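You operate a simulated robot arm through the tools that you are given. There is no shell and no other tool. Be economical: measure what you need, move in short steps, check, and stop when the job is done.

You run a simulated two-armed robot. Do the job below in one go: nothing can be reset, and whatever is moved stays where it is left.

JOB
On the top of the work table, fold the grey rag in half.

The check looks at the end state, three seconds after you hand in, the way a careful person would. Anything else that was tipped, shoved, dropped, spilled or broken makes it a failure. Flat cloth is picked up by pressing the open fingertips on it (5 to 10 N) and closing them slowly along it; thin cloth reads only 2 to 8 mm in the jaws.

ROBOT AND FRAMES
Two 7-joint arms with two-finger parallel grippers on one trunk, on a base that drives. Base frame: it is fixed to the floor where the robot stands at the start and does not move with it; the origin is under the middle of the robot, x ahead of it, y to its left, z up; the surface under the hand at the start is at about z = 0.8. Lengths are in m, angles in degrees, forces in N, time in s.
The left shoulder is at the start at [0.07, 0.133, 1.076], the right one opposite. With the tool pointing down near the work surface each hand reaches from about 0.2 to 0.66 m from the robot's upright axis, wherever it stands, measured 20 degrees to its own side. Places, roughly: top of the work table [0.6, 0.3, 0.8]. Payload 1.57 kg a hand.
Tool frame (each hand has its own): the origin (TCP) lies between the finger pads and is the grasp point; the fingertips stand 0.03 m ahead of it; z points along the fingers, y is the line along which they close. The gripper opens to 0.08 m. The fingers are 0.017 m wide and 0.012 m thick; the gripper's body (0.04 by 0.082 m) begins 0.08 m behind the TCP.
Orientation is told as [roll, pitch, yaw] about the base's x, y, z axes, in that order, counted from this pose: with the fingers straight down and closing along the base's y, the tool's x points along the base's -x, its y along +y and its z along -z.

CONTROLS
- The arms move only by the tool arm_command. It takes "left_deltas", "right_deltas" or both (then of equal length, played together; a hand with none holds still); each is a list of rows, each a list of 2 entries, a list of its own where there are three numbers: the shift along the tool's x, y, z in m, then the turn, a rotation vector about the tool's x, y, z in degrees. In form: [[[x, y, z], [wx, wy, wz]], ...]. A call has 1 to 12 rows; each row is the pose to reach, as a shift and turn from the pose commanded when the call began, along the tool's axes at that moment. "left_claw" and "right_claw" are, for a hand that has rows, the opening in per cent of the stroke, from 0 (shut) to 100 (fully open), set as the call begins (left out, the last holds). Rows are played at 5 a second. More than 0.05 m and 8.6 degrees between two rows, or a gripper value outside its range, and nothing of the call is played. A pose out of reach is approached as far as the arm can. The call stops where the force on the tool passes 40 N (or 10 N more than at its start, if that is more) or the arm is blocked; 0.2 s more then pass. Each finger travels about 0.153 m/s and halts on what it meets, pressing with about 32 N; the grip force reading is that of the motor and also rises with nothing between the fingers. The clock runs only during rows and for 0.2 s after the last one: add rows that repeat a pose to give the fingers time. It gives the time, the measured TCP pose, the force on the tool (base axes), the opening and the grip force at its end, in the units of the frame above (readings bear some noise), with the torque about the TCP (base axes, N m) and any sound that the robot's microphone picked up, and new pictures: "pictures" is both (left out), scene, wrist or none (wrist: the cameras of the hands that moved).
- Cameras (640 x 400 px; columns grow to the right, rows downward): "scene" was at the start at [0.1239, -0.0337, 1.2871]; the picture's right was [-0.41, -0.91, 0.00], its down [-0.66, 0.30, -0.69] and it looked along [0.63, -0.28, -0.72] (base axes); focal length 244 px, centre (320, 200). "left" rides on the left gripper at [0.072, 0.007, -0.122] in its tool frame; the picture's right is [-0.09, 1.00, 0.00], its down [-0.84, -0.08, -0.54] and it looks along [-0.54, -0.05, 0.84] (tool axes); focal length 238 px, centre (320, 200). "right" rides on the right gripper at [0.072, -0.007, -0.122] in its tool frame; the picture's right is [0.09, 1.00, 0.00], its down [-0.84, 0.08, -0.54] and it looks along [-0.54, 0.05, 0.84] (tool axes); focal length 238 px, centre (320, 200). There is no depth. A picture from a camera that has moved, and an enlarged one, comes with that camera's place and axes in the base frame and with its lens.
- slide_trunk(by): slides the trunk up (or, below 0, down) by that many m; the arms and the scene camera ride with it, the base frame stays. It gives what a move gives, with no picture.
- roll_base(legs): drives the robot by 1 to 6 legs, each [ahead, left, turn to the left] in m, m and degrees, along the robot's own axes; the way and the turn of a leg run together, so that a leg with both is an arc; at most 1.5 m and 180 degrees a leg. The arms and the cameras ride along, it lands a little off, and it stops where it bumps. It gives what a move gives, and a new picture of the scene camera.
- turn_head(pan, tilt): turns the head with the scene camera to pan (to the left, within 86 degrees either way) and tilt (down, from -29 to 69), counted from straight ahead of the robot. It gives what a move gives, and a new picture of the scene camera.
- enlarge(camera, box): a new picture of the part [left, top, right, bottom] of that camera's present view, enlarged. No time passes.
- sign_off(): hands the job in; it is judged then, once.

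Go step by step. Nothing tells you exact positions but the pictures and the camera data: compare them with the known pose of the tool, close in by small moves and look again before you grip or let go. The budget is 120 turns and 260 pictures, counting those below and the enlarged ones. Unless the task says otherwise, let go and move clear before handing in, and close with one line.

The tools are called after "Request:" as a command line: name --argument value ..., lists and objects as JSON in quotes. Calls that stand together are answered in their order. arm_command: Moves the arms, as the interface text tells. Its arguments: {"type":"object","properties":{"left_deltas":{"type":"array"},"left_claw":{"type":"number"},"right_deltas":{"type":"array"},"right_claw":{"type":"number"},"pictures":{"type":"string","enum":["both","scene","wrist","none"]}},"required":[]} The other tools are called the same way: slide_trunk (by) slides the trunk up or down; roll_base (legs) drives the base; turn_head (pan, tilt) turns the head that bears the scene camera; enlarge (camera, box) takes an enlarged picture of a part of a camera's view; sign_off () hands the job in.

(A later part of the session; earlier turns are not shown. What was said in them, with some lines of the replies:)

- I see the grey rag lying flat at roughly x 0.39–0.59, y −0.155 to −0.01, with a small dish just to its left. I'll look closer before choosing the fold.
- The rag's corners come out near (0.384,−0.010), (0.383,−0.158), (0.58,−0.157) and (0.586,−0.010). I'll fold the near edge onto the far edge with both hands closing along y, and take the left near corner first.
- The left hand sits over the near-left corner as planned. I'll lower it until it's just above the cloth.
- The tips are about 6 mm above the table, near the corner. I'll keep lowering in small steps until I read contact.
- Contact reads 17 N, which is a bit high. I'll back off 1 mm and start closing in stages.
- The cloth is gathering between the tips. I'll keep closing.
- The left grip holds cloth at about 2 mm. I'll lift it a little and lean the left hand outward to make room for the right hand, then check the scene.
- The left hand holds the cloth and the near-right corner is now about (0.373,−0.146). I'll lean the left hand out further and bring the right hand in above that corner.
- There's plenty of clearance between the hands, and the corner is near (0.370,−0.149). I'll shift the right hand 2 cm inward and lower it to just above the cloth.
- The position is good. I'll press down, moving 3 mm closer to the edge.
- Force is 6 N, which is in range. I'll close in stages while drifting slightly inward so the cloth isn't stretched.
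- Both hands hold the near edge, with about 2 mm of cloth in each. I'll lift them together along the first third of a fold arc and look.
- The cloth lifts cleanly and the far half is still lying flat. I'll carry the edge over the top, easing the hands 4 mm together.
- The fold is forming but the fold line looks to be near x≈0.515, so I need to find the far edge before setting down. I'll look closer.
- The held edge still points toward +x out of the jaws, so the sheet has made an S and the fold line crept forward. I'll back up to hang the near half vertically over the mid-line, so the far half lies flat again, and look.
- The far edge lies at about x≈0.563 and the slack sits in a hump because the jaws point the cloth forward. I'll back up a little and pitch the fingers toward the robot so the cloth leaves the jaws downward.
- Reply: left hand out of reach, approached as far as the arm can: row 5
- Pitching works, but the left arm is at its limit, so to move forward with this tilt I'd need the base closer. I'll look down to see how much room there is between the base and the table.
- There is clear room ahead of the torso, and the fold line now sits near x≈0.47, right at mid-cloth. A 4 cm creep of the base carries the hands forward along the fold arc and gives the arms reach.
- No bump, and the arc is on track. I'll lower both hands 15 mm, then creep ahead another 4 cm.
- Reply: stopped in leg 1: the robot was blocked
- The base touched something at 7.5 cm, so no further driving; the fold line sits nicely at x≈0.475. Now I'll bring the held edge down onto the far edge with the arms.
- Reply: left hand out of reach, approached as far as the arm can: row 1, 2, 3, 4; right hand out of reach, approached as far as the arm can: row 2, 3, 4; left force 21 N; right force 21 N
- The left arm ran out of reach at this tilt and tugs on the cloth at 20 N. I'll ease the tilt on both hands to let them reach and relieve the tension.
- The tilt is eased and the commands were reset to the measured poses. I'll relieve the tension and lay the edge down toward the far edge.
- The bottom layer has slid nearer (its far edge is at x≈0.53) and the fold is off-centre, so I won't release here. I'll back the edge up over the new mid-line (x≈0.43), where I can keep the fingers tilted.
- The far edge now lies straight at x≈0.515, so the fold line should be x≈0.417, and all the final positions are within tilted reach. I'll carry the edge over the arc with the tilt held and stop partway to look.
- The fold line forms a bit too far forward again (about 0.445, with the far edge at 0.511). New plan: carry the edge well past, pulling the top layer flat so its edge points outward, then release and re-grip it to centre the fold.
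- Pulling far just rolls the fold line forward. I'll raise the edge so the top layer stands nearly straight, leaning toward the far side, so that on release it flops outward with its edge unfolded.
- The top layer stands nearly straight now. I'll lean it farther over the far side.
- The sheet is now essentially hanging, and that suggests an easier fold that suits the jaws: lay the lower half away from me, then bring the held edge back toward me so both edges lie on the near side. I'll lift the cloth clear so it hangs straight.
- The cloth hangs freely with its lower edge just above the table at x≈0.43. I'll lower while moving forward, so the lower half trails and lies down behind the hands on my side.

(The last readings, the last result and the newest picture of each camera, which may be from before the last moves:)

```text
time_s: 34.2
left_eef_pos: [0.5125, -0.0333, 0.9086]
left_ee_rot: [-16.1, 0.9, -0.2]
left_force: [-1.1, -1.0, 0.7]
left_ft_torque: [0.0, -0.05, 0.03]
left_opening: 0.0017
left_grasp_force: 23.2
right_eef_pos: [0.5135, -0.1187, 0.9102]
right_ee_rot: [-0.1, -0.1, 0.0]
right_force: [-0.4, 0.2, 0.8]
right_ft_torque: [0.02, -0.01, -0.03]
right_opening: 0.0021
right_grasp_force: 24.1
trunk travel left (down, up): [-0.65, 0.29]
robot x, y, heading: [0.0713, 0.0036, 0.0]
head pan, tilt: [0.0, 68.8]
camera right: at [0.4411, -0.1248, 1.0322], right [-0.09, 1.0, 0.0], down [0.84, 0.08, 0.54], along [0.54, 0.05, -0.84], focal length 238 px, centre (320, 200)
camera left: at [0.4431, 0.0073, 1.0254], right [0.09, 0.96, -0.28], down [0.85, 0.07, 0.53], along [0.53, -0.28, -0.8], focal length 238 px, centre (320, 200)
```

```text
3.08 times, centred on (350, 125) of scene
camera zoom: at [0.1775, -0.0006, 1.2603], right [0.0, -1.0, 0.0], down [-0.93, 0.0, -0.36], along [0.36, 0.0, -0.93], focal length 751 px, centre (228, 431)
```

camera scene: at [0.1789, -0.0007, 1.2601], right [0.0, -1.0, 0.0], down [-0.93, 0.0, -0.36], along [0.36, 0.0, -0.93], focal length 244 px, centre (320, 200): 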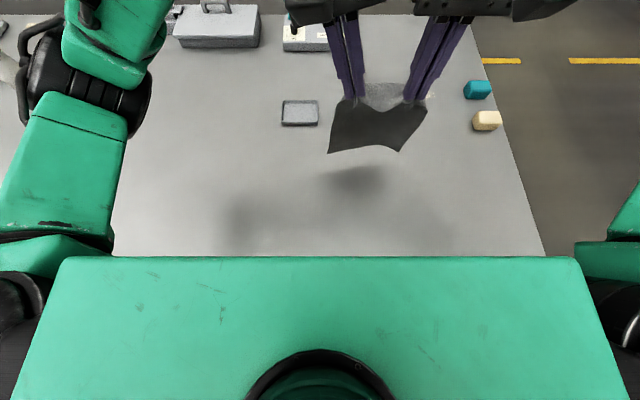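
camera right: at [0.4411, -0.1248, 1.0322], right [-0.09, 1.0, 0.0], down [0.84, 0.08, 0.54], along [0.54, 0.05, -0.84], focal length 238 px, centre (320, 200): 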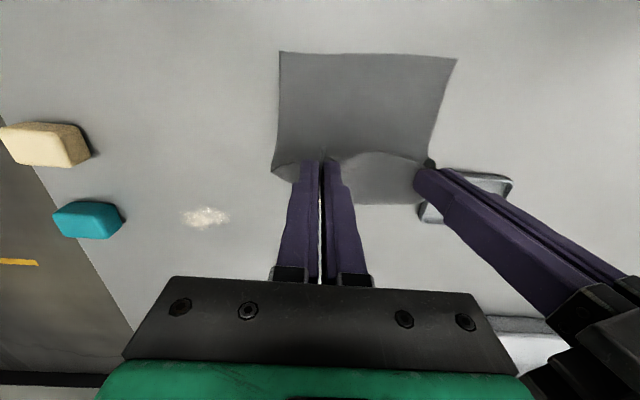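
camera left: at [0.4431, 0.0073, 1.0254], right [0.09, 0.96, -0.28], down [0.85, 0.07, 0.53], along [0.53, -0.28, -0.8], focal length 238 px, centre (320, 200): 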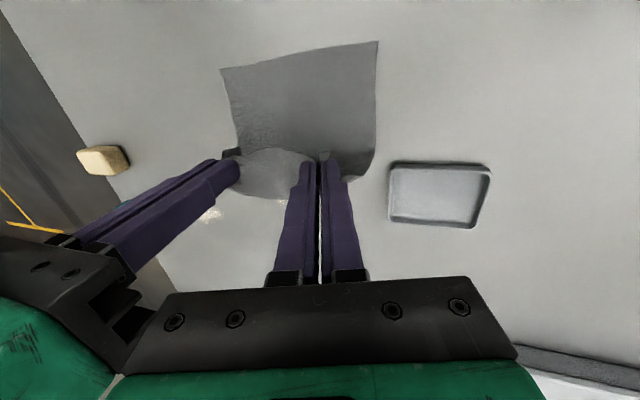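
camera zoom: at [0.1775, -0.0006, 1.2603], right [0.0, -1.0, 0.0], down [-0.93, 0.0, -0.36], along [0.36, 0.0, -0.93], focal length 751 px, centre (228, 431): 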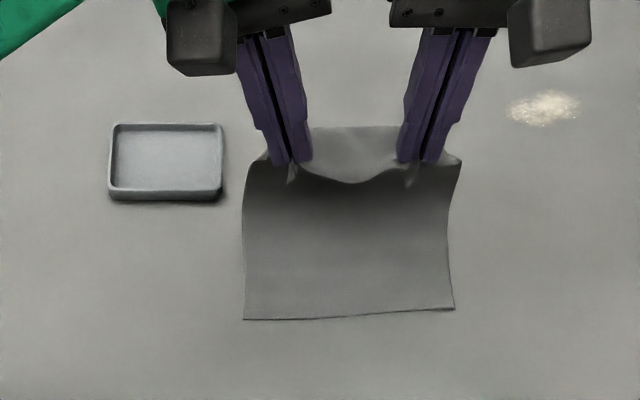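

The lower half lies flat, with its edge straight on the near side at x≈0.44. Now I'll lead slightly forward and down, then bring the held edge back over to meet it.

Request:
arm_command --left_deltas '[[[-0.022, 0.0069, 0.024], [0, 0, 0]], [[-0.012, 0.011, 0.0384], [0, 0, 0]], [[0.015, 0.0138, 0.048], [0, 0, 0]], [[0.04, 0.016, 0.0557], [0, 0, 0]], [[0.04, 0.016, 0.0557], [0, 0, 0]]]' --right_deltas '[[[-0.022, 0, 0.025], [0, 0, 0]], [[-0.012, 0, 0.04], [0, 0, 0]], [[0.013, 0, 0.05], [0, 0, 0]], [[0.035, 0, 0.058], [0, 0, 0]], [[0.035, 0, 0.058], [0, 0, 0]]]' --pictures "wrist"

Request:
enlarge --camera "scene" --box '[250, 60, 450, 190]'

```text
time_s: 35.4
left_eef_pos: [0.4711, -0.0335, 0.8519]
left_ee_rot: [-16.0, 0.9, -0.1]
left_force: [1.2, -0.7, 0.0]
left_ft_torque: [-0.02, -0.02, -0.04]
left_opening: 0.0017
left_grasp_force: 22.7
right_eef_pos: [0.4789, -0.1215, 0.8528]
right_ee_rot: [0.0, 0.0, 0.1]
right_force: [0.1, 0.0, -0.1]
right_ft_torque: [-0.01, -0.03, -0.03]
right_opening: 0.0021
right_grasp_force: 23.6
trunk travel left (down, up): [-0.65, 0.29]
robot x, y, heading: [0.0732, 0.0006, 0.2]
head pan, tilt: [0.0, 68.8]
camera right: at [0.4067, -0.1268, 0.9751], right [-0.09, 1.0, 0.0], down [0.84, 0.08, 0.54], along [0.54, 0.05, -0.84], focal length 238 px, centre (320, 200)
camera left: at [0.402, 0.0073, 0.9688], right [0.09, 0.96, -0.28], down [0.85, 0.07, 0.53], along [0.53, -0.28, -0.8], focal length 238 px, centre (320, 200)
```

right: 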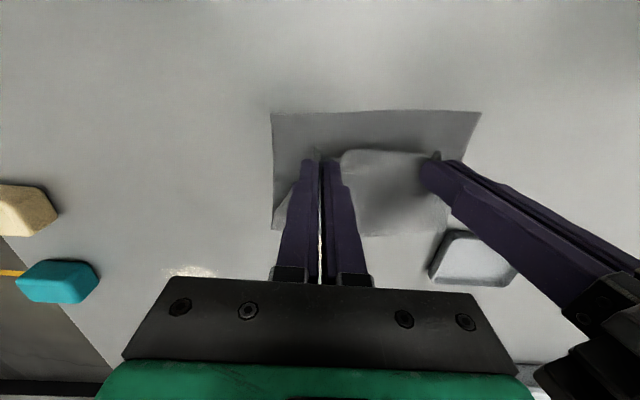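
left: 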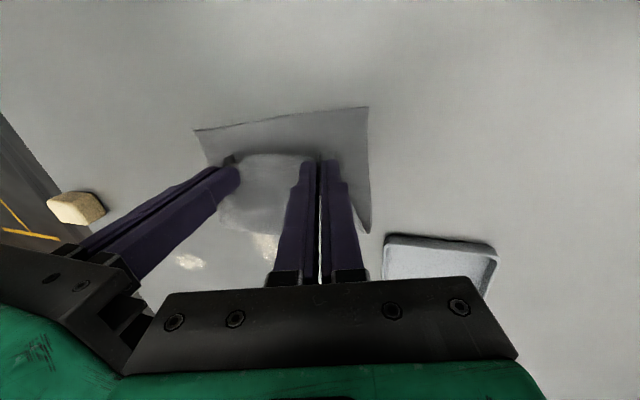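

```text
3.08 times, centred on (350, 125) of scene
camera zoom: at [0.1787, -0.0006, 1.2602], right [0.0, -1.0, 0.0], down [-0.93, 0.0, -0.36], along [0.36, 0.0, -0.93], focal length 751 px, centre (228, 431)
```

zoom: 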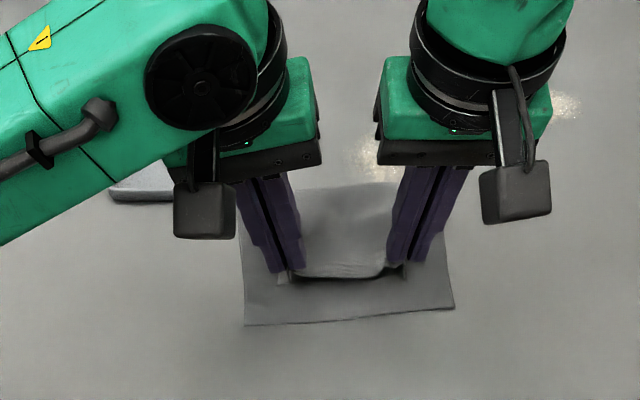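

The edge is coming back cleanly over the lower half. I'll do the final approach to align it with the bottom edge and lower to near contact.

Request:
arm_command --left_deltas '[[[0.012, 0.0017, 0.0058], [0, 0, 0]], [[0.022, 0.0033, 0.0115], [0, 0, 0]], [[0.023, 0.0044, 0.0154], [0, 0, 0]], [[0.023, 0.0044, 0.0154], [0, 0, 0]]]' --right_deltas '[[[0.011, 0, 0.006], [0, 0, 0]], [[0.022, 0, 0.013], [0, 0, 0]], [[0.022, 0, 0.018], [0, 0, 0]], [[0.022, 0, 0.018], [0, 0, 0]]]' --pictures "wrist"

Request:
enlarge --camera "right" --box '[230, 80, 510, 270]'

Request:
enlarge --camera "left" --box '[170, 70, 450, 260]'

```text
time_s: 36.4
left_eef_pos: [0.4467, -0.0323, 0.8347]
left_ee_rot: [-16.0, 0.9, 0.0]
left_force: [0.6, 0.9, 0.4]
left_ft_torque: [0.02, 0.0, 0.0]
left_opening: 0.0019
left_grasp_force: 23.5
right_eef_pos: [0.4574, -0.1201, 0.834]
right_ee_rot: [0.0, 0.1, -0.1]
right_force: [0.6, -0.2, 0.4]
right_ft_torque: [-0.03, 0.02, 0.01]
right_opening: 0.0019
right_grasp_force: 23.1
trunk travel left (down, up): [-0.65, 0.29]
robot x, y, heading: [0.0714, -0.0005, 0.3]
head pan, tilt: [0.0, 68.8]
camera right: at [0.3851, -0.1267, 0.9562], right [-0.09, 1.0, 0.0], down [0.84, 0.08, 0.54], along [0.54, 0.05, -0.84], focal length 238 px, centre (320, 200)
camera left: at [0.3776, 0.0079, 0.9529], right [0.09, 0.96, -0.28], down [0.85, 0.07, 0.53], along [0.53, -0.28, -0.8], focal length 238 px, centre (320, 200)
```

right: 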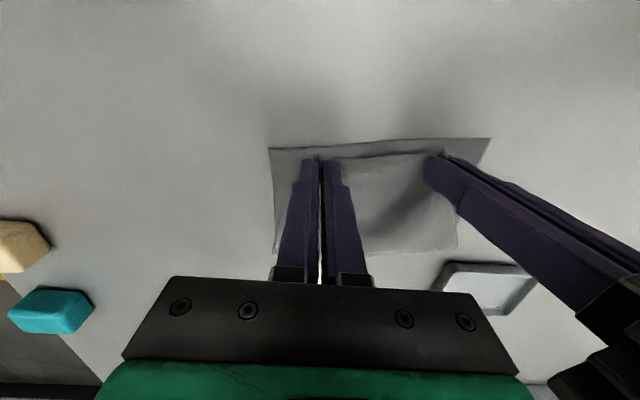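
left: 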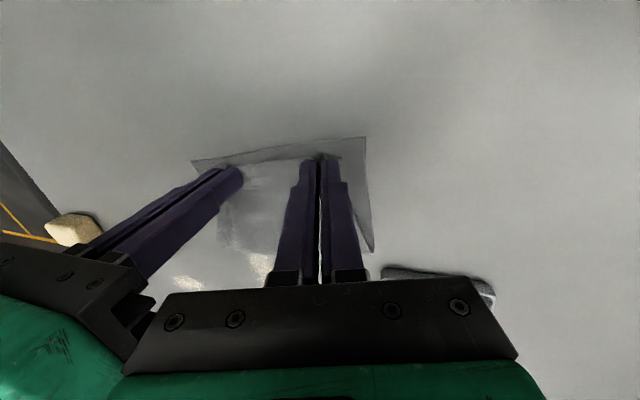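

```text
2.11 times, centred on (370, 175) of right
camera zoom: at [0.3851, -0.1267, 0.9562], right [-0.09, 1.0, 0.0], down [0.84, 0.08, 0.54], along [0.54, 0.05, -0.84], focal length 502 px, centre (215, 253)
```

zoom: 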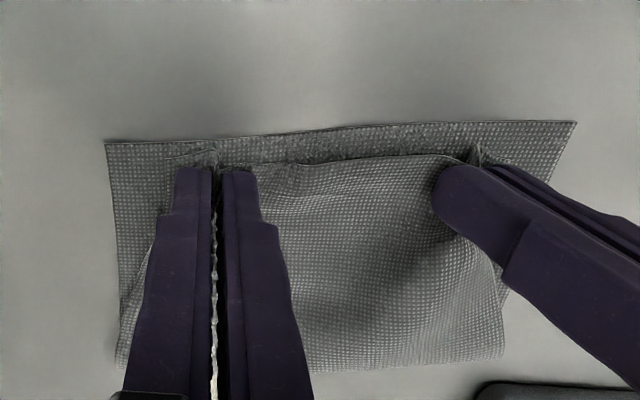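

```text
2.11 times, centred on (310, 165) of left
camera zoom: at [0.3776, 0.0079, 0.9529], right [0.09, 0.96, -0.28], down [0.85, 0.07, 0.53], along [0.53, -0.28, -0.8], focal length 502 px, centre (341, 274)
```

zoom: 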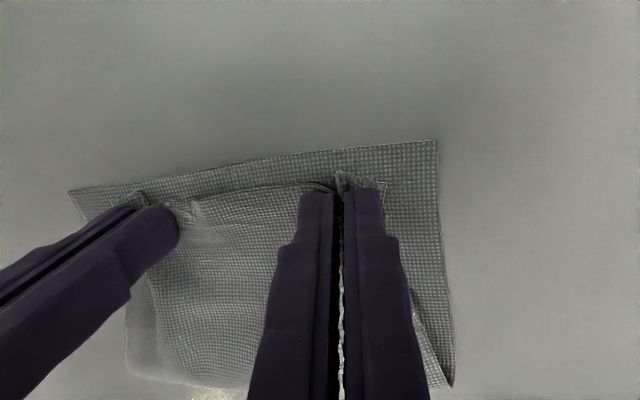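

It's nearly aligned; the top edge is about 8–10 mm short of the bottom edge. I'll pull it that bit nearer and lower to contact.

Request:
arm_command --left_deltas '[[[0.006, 0, 0], [0, 0, 0]], [[0.011, 0, 0], [0, 0, 0]], [[0.011, 0.0008, 0.0029], [0, 0, 0]], [[0.011, 0.0008, 0.0029], [0, 0, 0]]]' --right_deltas '[[[0.005, 0, 0], [0, 0, 0]], [[0.009, 0, 0], [0, 0, 0]], [[0.009, 0, 0.002], [0, 0, 0]], [[0.009, 0, 0.002], [0, 0, 0]]]' --pictures "none"

Request:
enlarge --camera "right" --box '[230, 80, 510, 270]'

Request:
enlarge --camera "left" --box '[170, 70, 450, 260]'

```text
time_s: 37.4
left_eef_pos: [0.4368, -0.0329, 0.8332]
left_ee_rot: [-16.1, 0.8, -0.2]
left_force: [1.5, 1.0, 8.8]
left_ft_torque: [0.0, -0.07, 0.0]
left_opening: 0.0017
left_grasp_force: 23.4
right_eef_pos: [0.4469, -0.1215, 0.8332]
right_ee_rot: [0.0, -0.1, 0.0]
right_force: [0.3, 0.3, 5.9]
right_ft_torque: [0.01, 0.01, 0.02]
right_opening: 0.0021
right_grasp_force: 23.8
trunk travel left (down, up): [-0.65, 0.29]
robot x, y, heading: [0.0719, -0.0011, 0.1]
head pan, tilt: [0.0, 68.8]
```

```text
2.11 times, centred on (370, 175) of right
camera zoom: at [0.3757, -0.1269, 0.9552], right [-0.09, 1.0, 0.0], down [0.84, 0.08, 0.54], along [0.54, 0.05, -0.84], focal length 502 px, centre (215, 253)
```

zoom: 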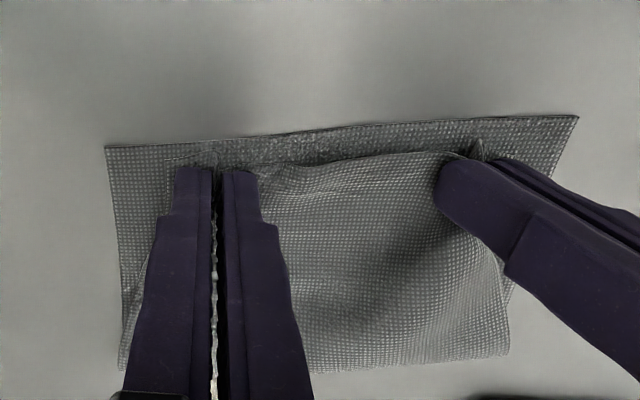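

```text
2.11 times, centred on (310, 165) of left
camera zoom: at [0.3664, 0.0082, 0.9511], right [0.09, 0.96, -0.28], down [0.84, 0.07, 0.53], along [0.53, -0.28, -0.8], focal length 502 px, centre (341, 274)
```

zoom: 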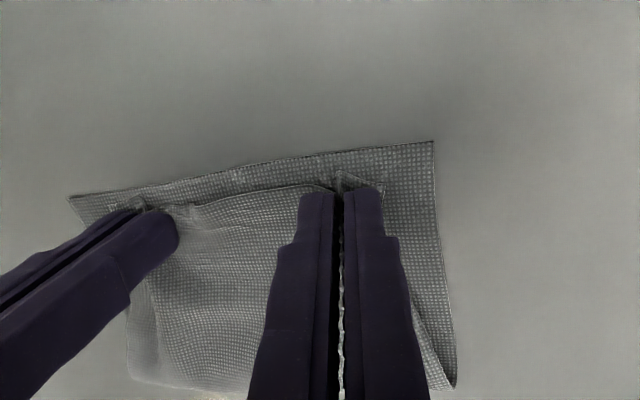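

Contact is good, but the bottom layer slid along with the top. I'll lift 15 mm, move about 16 mm nearer, and set down again to close the remaining gap.

Request:
arm_command --left_deltas '[[[0.002, -0.0041, -0.0144], [0, 0, 0]], [[0.009, -0.0041, -0.0144], [0, 0, 0]], [[0.015, -0.0041, -0.0144], [0, 0, 0]], [[0.015, -0.002, -0.007], [0, 0, 0]], [[0.015, 0, -0.001], [0, 0, 0]], [[0.015, 0, -0.001], [0, 0, 0]]]' --right_deltas '[[[0.002, 0, -0.015], [0, 0, 0]], [[0.009, 0, -0.015], [0, 0, 0]], [[0.016, 0, -0.015], [0, 0, 0]], [[0.016, 0, -0.007], [0, 0, 0]], [[0.016, 0, -0.001], [0, 0, 0]], [[0.016, 0, -0.001], [0, 0, 0]]]' --pictures "none"

Request:
enlarge --camera "right" --box '[230, 80, 510, 270]'

Request:
enlarge --camera "left" --box '[170, 70, 450, 260]'

```text
time_s: 38.8
left_eef_pos: [0.4202, -0.0323, 0.8345]
left_ee_rot: [-16.2, 0.9, -0.1]
left_force: [-0.1, 0.1, 1.1]
left_ft_torque: [-0.03, 0.02, -0.01]
left_opening: 0.0016
left_grasp_force: 23.0
right_eef_pos: [0.4313, -0.121, 0.8328]
right_ee_rot: [0.0, 0.0, 0.0]
right_force: [-0.4, -0.1, 0.4]
right_ft_torque: [-0.03, -0.02, -0.01]
right_opening: 0.0019
right_grasp_force: 23.4
trunk travel left (down, up): [-0.65, 0.29]
robot x, y, heading: [0.0747, -0.0016, 0.1]
head pan, tilt: [0.0, 68.8]
```

```text
2.11 times, centred on (370, 175) of right
camera zoom: at [0.3593, -0.1269, 0.9558], right [-0.09, 1.0, 0.0], down [0.84, 0.08, 0.54], along [0.54, 0.05, -0.84], focal length 502 px, centre (215, 253)
```

zoom: 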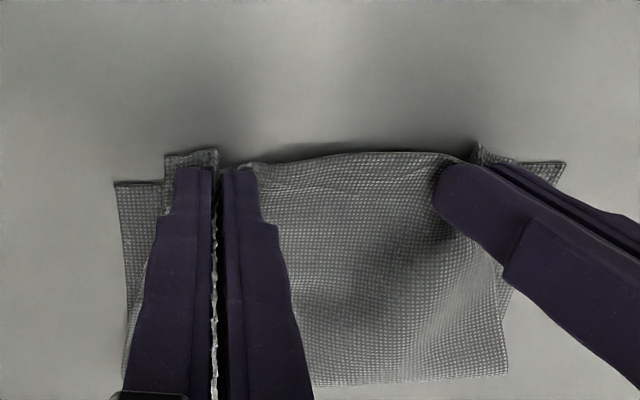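

```text
2.11 times, centred on (310, 165) of left
camera zoom: at [0.3515, 0.0081, 0.9521], right [0.09, 0.96, -0.28], down [0.85, 0.07, 0.53], along [0.53, -0.28, -0.8], focal length 502 px, centre (341, 274)
```

zoom: 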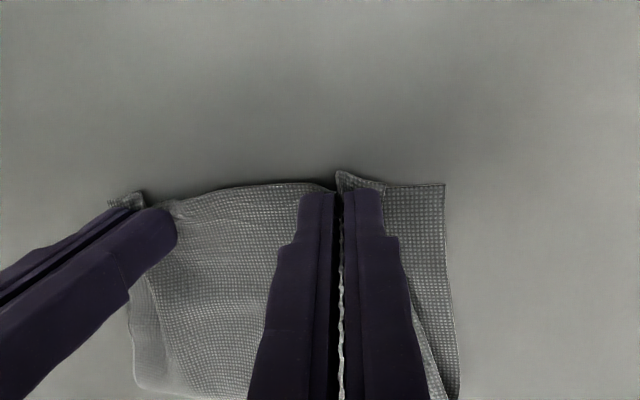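

Now it's aligned to within a few millimetres. I'll ease back slightly, press lightly, and open slowly.

Request:
arm_command --left_deltas '[[[-0.002, 0, 0], [0, 0, 0]], [[-0.002, 0.0004, 0.0014], [0, 0, 0]], [[-0.002, 0.0004, 0.0014], [0, 0, 0]]]' --right_deltas '[[[-0.004, 0, 0], [0, 0, 0]], [[-0.004, 0, 0.001], [0, 0, 0]], [[-0.004, 0, 0.001], [0, 0, 0]]]' --pictures "none"

Request:
arm_command --left_deltas '[[[0, 0, 0], [0, 0, 0]], [[0, 0, 0], [0, 0, 0]]]' --right_deltas '[[[0, 0, 0], [0, 0, 0]], [[0, 0, 0], [0, 0, 0]]]' --left_claw 14 --right_claw 14 --pictures "none"

Request:
arm_command --left_deltas '[[[0, 0, 0], [0, 0, 0]], [[0, 0, 0], [0, 0, 0]]]' --right_deltas '[[[0, 0, 0], [0, 0, 0]], [[0, 0, 0], [0, 0, 0]]]' --left_claw 30 --right_claw 30 --pictures "wrist"

```text
time_s: 39.6
left_eef_pos: [0.4229, -0.0333, 0.8343]
left_ee_rot: [-16.1, 0.8, -0.1]
left_force: [0.9, -0.1, 7.4]
left_ft_torque: [0.04, -0.05, -0.02]
left_opening: 0.002
left_grasp_force: 23.2
right_eef_pos: [0.4339, -0.1214, 0.8322]
right_ee_rot: [0.0, -0.1, 0.1]
right_force: [0.8, 1.5, 2.2]
right_ft_torque: [-0.02, -0.03, -0.02]
right_opening: 0.0019
right_grasp_force: 22.9
trunk travel left (down, up): [-0.65, 0.29]
robot x, y, heading: [0.0713, 0.0005, 0.0]
head pan, tilt: [0.0, 68.8]
```

```text
time_s: 40.2
left_eef_pos: [0.4232, -0.032, 0.8348]
left_ee_rot: [-16.0, 0.7, -0.1]
left_force: [1.7, -2.1, 16.4]
left_ft_torque: [0.04, -0.1, 0.03]
left_opening: 0.0058
left_grasp_force: 0.0
right_eef_pos: [0.435, -0.1216, 0.8334]
right_ee_rot: [0.0, -0.2, 0.0]
right_force: [0.3, 0.1, 1.6]
right_ft_torque: [0.02, -0.04, 0.01]
right_opening: 0.0109
right_grasp_force: 0.1
trunk travel left (down, up): [-0.65, 0.29]
robot x, y, heading: [0.0688, -0.0019, -0.0]
head pan, tilt: [0.0, 68.8]
```

```text
time_s: 40.8
left_eef_pos: [0.4221, -0.0334, 0.8345]
left_ee_rot: [-16.1, 0.6, -0.1]
left_force: [3.1, -3.4, 29.0]
left_ft_torque: [0.12, -0.17, -0.01]
left_opening: 0.0139
left_grasp_force: 0.1
right_eef_pos: [0.4333, -0.1224, 0.833]
right_ee_rot: [0.0, -0.2, 0.1]
right_force: [-0.4, -0.6, 0.5]
right_ft_torque: [-0.02, -0.02, -0.01]
right_opening: 0.0238
right_grasp_force: 0.1
trunk travel left (down, up): [-0.65, 0.29]
robot x, y, heading: [0.075, 0.0069, 0.2]
head pan, tilt: [0.0, 68.8]
camera right: at [0.3614, -0.1275, 0.9557], right [-0.09, 1.0, 0.0], down [0.84, 0.08, 0.54], along [0.54, 0.05, -0.84], focal length 238 px, centre (320, 200)
camera left: at [0.352, 0.0077, 0.9522], right [0.09, 0.96, -0.28], down [0.84, 0.07, 0.53], along [0.53, -0.28, -0.8], focal length 238 px, centre (320, 200)
```

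right: 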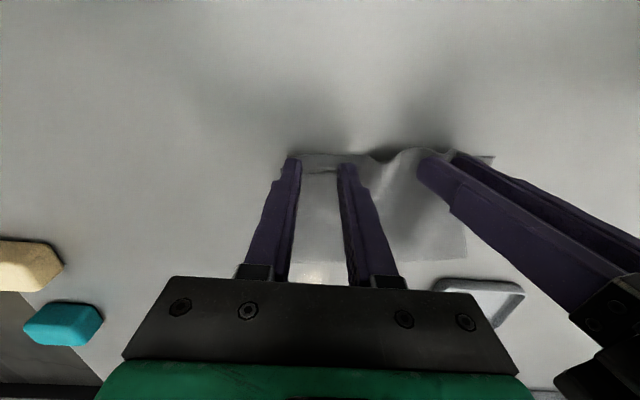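
left: 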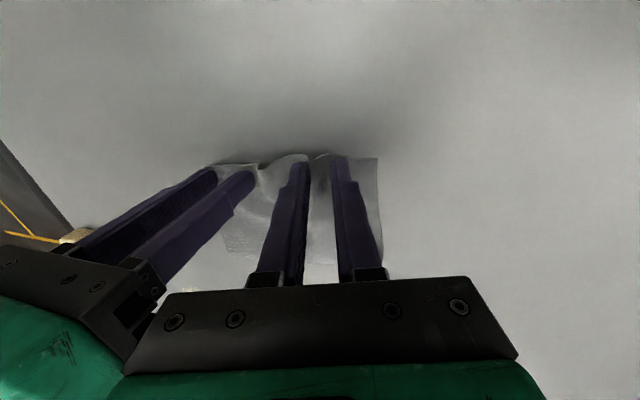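

Both have let go, and some slack is bunched between the fingers. I'll lift both hands straight up and clear, then look.

Request:
arm_command --left_deltas '[[[0, -0.0028, -0.0096], [0, 0, 0]], [[0, -0.0083, -0.0288], [0, 0, 0]], [[0, -0.018, -0.0625], [0, 0, 0]], [[0.02, 0.02, -0.09], [0, 0, 0]], [[0.03, 0.06, -0.1], [0, 0, 0]], [[0.03, 0.1, -0.1], [0, 0, 0]]]' --right_deltas '[[[0, 0, -0.01], [0, 0, 0]], [[0, 0, -0.03], [0, 0, 0]], [[0, 0, -0.065], [0, 0, 0]], [[0.02, -0.03, -0.09], [0, 0, 0]], [[0.03, -0.07, -0.1], [0, 0, 0]], [[0.03, -0.11, -0.1], [0, 0, 0]]]' --pictures "scene"

Request:
enlarge --camera "scene" --box '[250, 60, 450, 190]'

Request:
enlarge --camera "right" --box '[280, 60, 640, 280]'

```text
refused: row 4 steps farther than a row can; nothing moved
```

```text
3.08 times, centred on (350, 125) of scene
camera zoom: at [0.1754, -0.0012, 1.2607], right [0.0, -1.0, 0.0], down [-0.93, 0.0, -0.36], along [0.36, 0.0, -0.93], focal length 751 px, centre (228, 431)
```

zoom: 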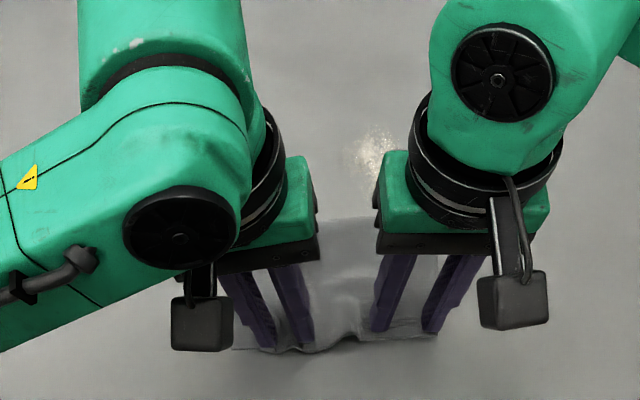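

```text
1.78 times, centred on (460, 170) of right
camera zoom: at [0.3614, -0.1275, 0.9557], right [-0.09, 1.0, 0.0], down [0.84, 0.08, 0.54], along [0.54, 0.05, -0.84], focal length 424 px, centre (71, 253)
```

zoom: 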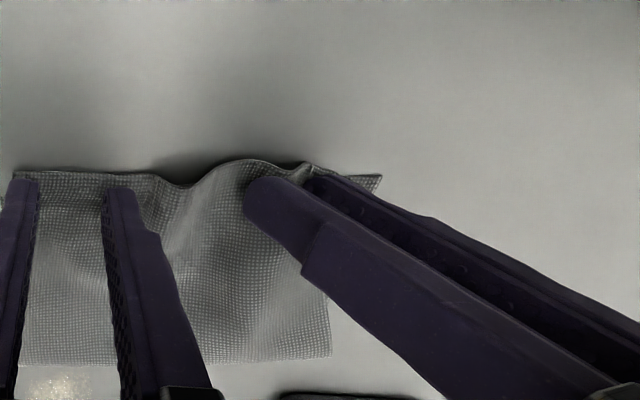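

One step was too long, so I'll redo the retreat in smaller steps.

Request:
arm_command --left_deltas '[[[0, -0.0028, -0.0096], [0, 0, 0]], [[0, -0.0083, -0.0288], [0, 0, 0]], [[0, -0.018, -0.0625], [0, 0, 0]], [[0.01, 0.005, -0.085], [0, 0, 0]], [[0.015, 0.04, -0.09], [0, 0, 0]], [[0.02, 0.075, -0.09], [0, 0, 0]], [[0.02, 0.11, -0.09], [0, 0, 0]]]' --right_deltas '[[[0, 0, -0.01], [0, 0, 0]], [[0, 0, -0.03], [0, 0, 0]], [[0, 0, -0.065], [0, 0, 0]], [[0.01, -0.02, -0.09], [0, 0, 0]], [[0.015, -0.055, -0.095], [0, 0, 0]], [[0.02, -0.09, -0.095], [0, 0, 0]], [[0.02, -0.12, -0.095], [0, 0, 0]]]' --pictures "scene"

Request:
enlarge --camera "scene" --box '[250, 60, 450, 190]'

Request:
enlarge --camera "right" --box '[320, 60, 640, 280]'

```text
time_s: 42.4
left_eef_pos: [0.4124, 0.0848, 0.8957]
left_ee_rot: [-16.1, 0.9, -0.1]
left_force: [0.8, -0.5, -0.2]
left_ft_torque: [0.03, 0.0, 0.01]
left_opening: 0.0238
left_grasp_force: 0.0
left hand out of reach, approached as far as the arm can: row 7
right_eef_pos: [0.4149, -0.2414, 0.9292]
right_ee_rot: [0.1, 0.0, 0.1]
right_force: [0.4, 0.2, -0.2]
right_ft_torque: [-0.01, -0.01, -0.05]
right_opening: 0.024
right_grasp_force: 0.1
trunk travel left (down, up): [-0.65, 0.29]
robot x, y, heading: [0.0736, -0.0029, 0.3]
head pan, tilt: [0.0, 68.8]
camera scene: at [0.178, -0.0013, 1.2602], right [0.0, -1.0, 0.0], down [-0.93, 0.0, -0.36], along [0.36, 0.0, -0.93], focal length 244 px, centre (320, 200)
```

scene: 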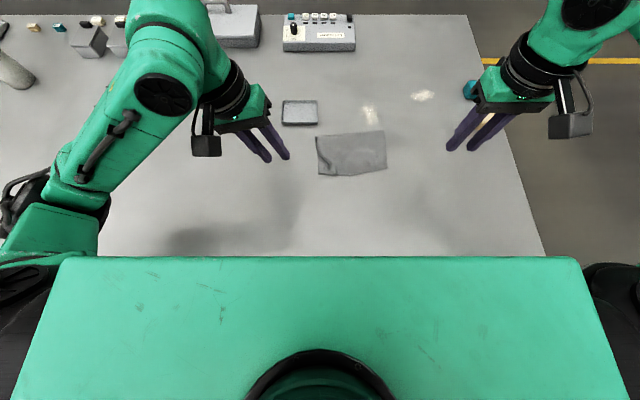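

```text
3.08 times, centred on (350, 125) of scene
camera zoom: at [0.178, -0.0013, 1.2602], right [0.0, -1.0, 0.0], down [-0.93, 0.0, -0.36], along [0.36, 0.0, -0.93], focal length 751 px, centre (228, 431)
```

zoom: 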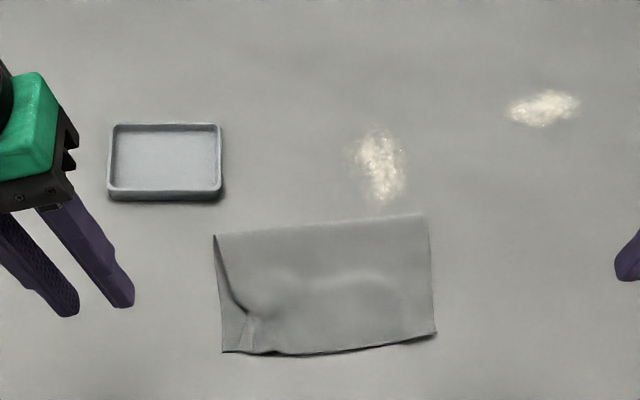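

```text
1.82 times, centred on (480, 170) of right
camera zoom: at [0.3422, -0.2475, 1.0509], right [-0.09, 1.0, 0.0], down [0.84, 0.08, 0.54], along [0.54, 0.05, -0.84], focal length 433 px, centre (29, 254)
```

zoom: 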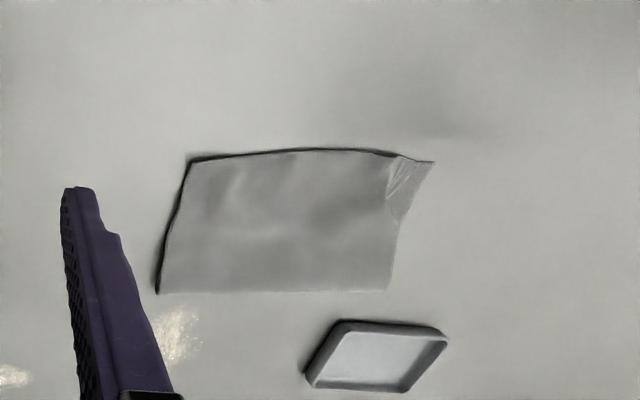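

The rag is folded with its edges together; only the near-left top corner looks pulled in. I'll zoom in on it.

Request:
enlarge --camera "scene" --box '[305, 120, 395, 184]'

Request:
enlarge --camera "right" --box '[460, 130, 580, 220]'

```text
6.25 times, centred on (350, 152) of scene
camera zoom: at [0.178, -0.0013, 1.2602], right [0.0, -1.0, 0.0], down [-0.93, 0.0, -0.36], along [0.36, 0.0, -0.93], focal length 1526 px, centre (132, 500)
```

zoom: 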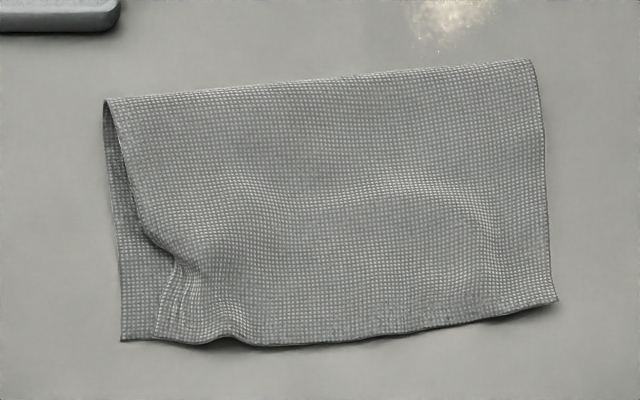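

```text
4.44 times, centred on (520, 175) of right
camera zoom: at [0.3422, -0.2475, 1.0509], right [-0.09, 1.0, 0.0], down [0.84, 0.08, 0.54], along [0.54, 0.05, -0.84], focal length 1059 px, centre (-569, 311)
```

zoom: 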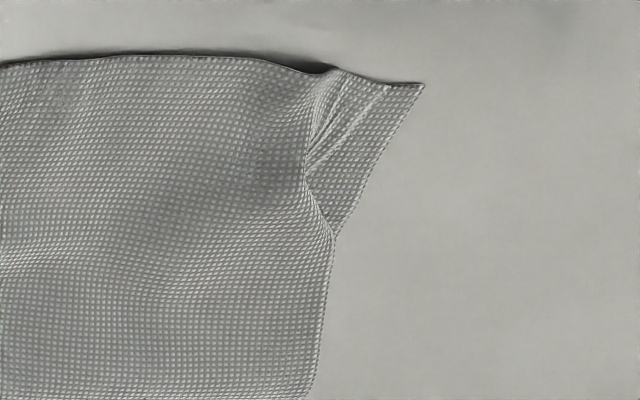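

The rag lies folded in half, with both edges meeting within about a centimetre and only a small pucker at one corner. I'll back the base off the table and take a last look.

Request:
roll_base --legs '[[-0.06, 0, 0]]'

Request:
enlarge --camera "scene" --box '[200, 20, 520, 230]'

```text
time_s: 43.3
left_eef_pos: [0.3546, 0.0849, 0.8972]
left_ee_rot: [-16.0, 0.8, -0.1]
left_force: [0.5, -1.0, 0.5]
left_ft_torque: [0.01, -0.07, -0.03]
left_opening: 0.024
left_grasp_force: 0.2
right_eef_pos: [0.3563, -0.2414, 0.9285]
right_ee_rot: [0.0, 0.0, 0.0]
right_force: [0.5, 0.3, -0.6]
right_ft_torque: [-0.02, -0.03, 0.02]
right_opening: 0.0239
right_grasp_force: 0.1
trunk travel left (down, up): [-0.65, 0.29]
robot x, y, heading: [0.0143, 0.001, 0.2]
head pan, tilt: [0.0, 68.8]
camera scene: at [0.1202, -0.0007, 1.2602], right [0.0, -1.0, 0.0], down [-0.93, 0.0, -0.36], along [0.36, 0.0, -0.93], focal length 244 px, centre (320, 200)
```

scene: 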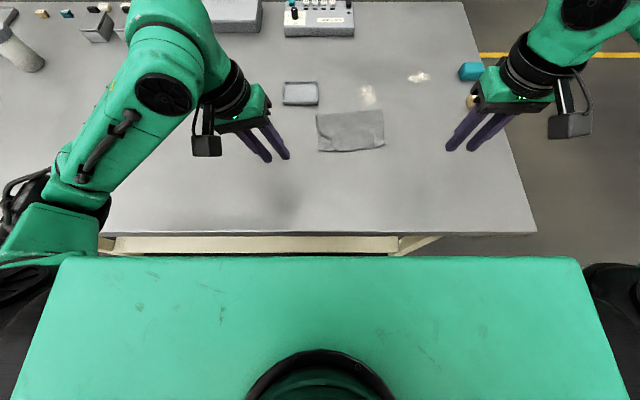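

```text
1.90 times, centred on (360, 125) of scene
camera zoom: at [0.1202, -0.0007, 1.2602], right [0.0, -1.0, 0.0], down [-0.93, 0.0, -0.36], along [0.36, 0.0, -0.93], focal length 465 px, centre (244, 343)
```

zoom: 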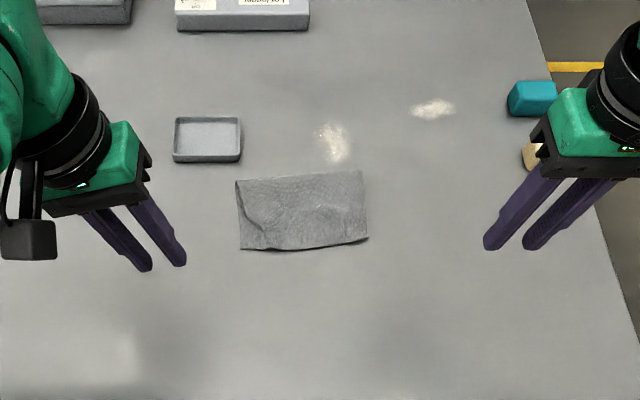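

The rag lies folded in half on the table, both hands are clear, and the other objects are where they were. I'm handing in.

Request:
sign_off

```text
The job is handed in.
```

The grey rag is folded in half on the work table, its edges meeting within about a centimetre with a small pucker at the near-left corner. The base bumped something at the table once; I backed it off, and nothing else looks moved.
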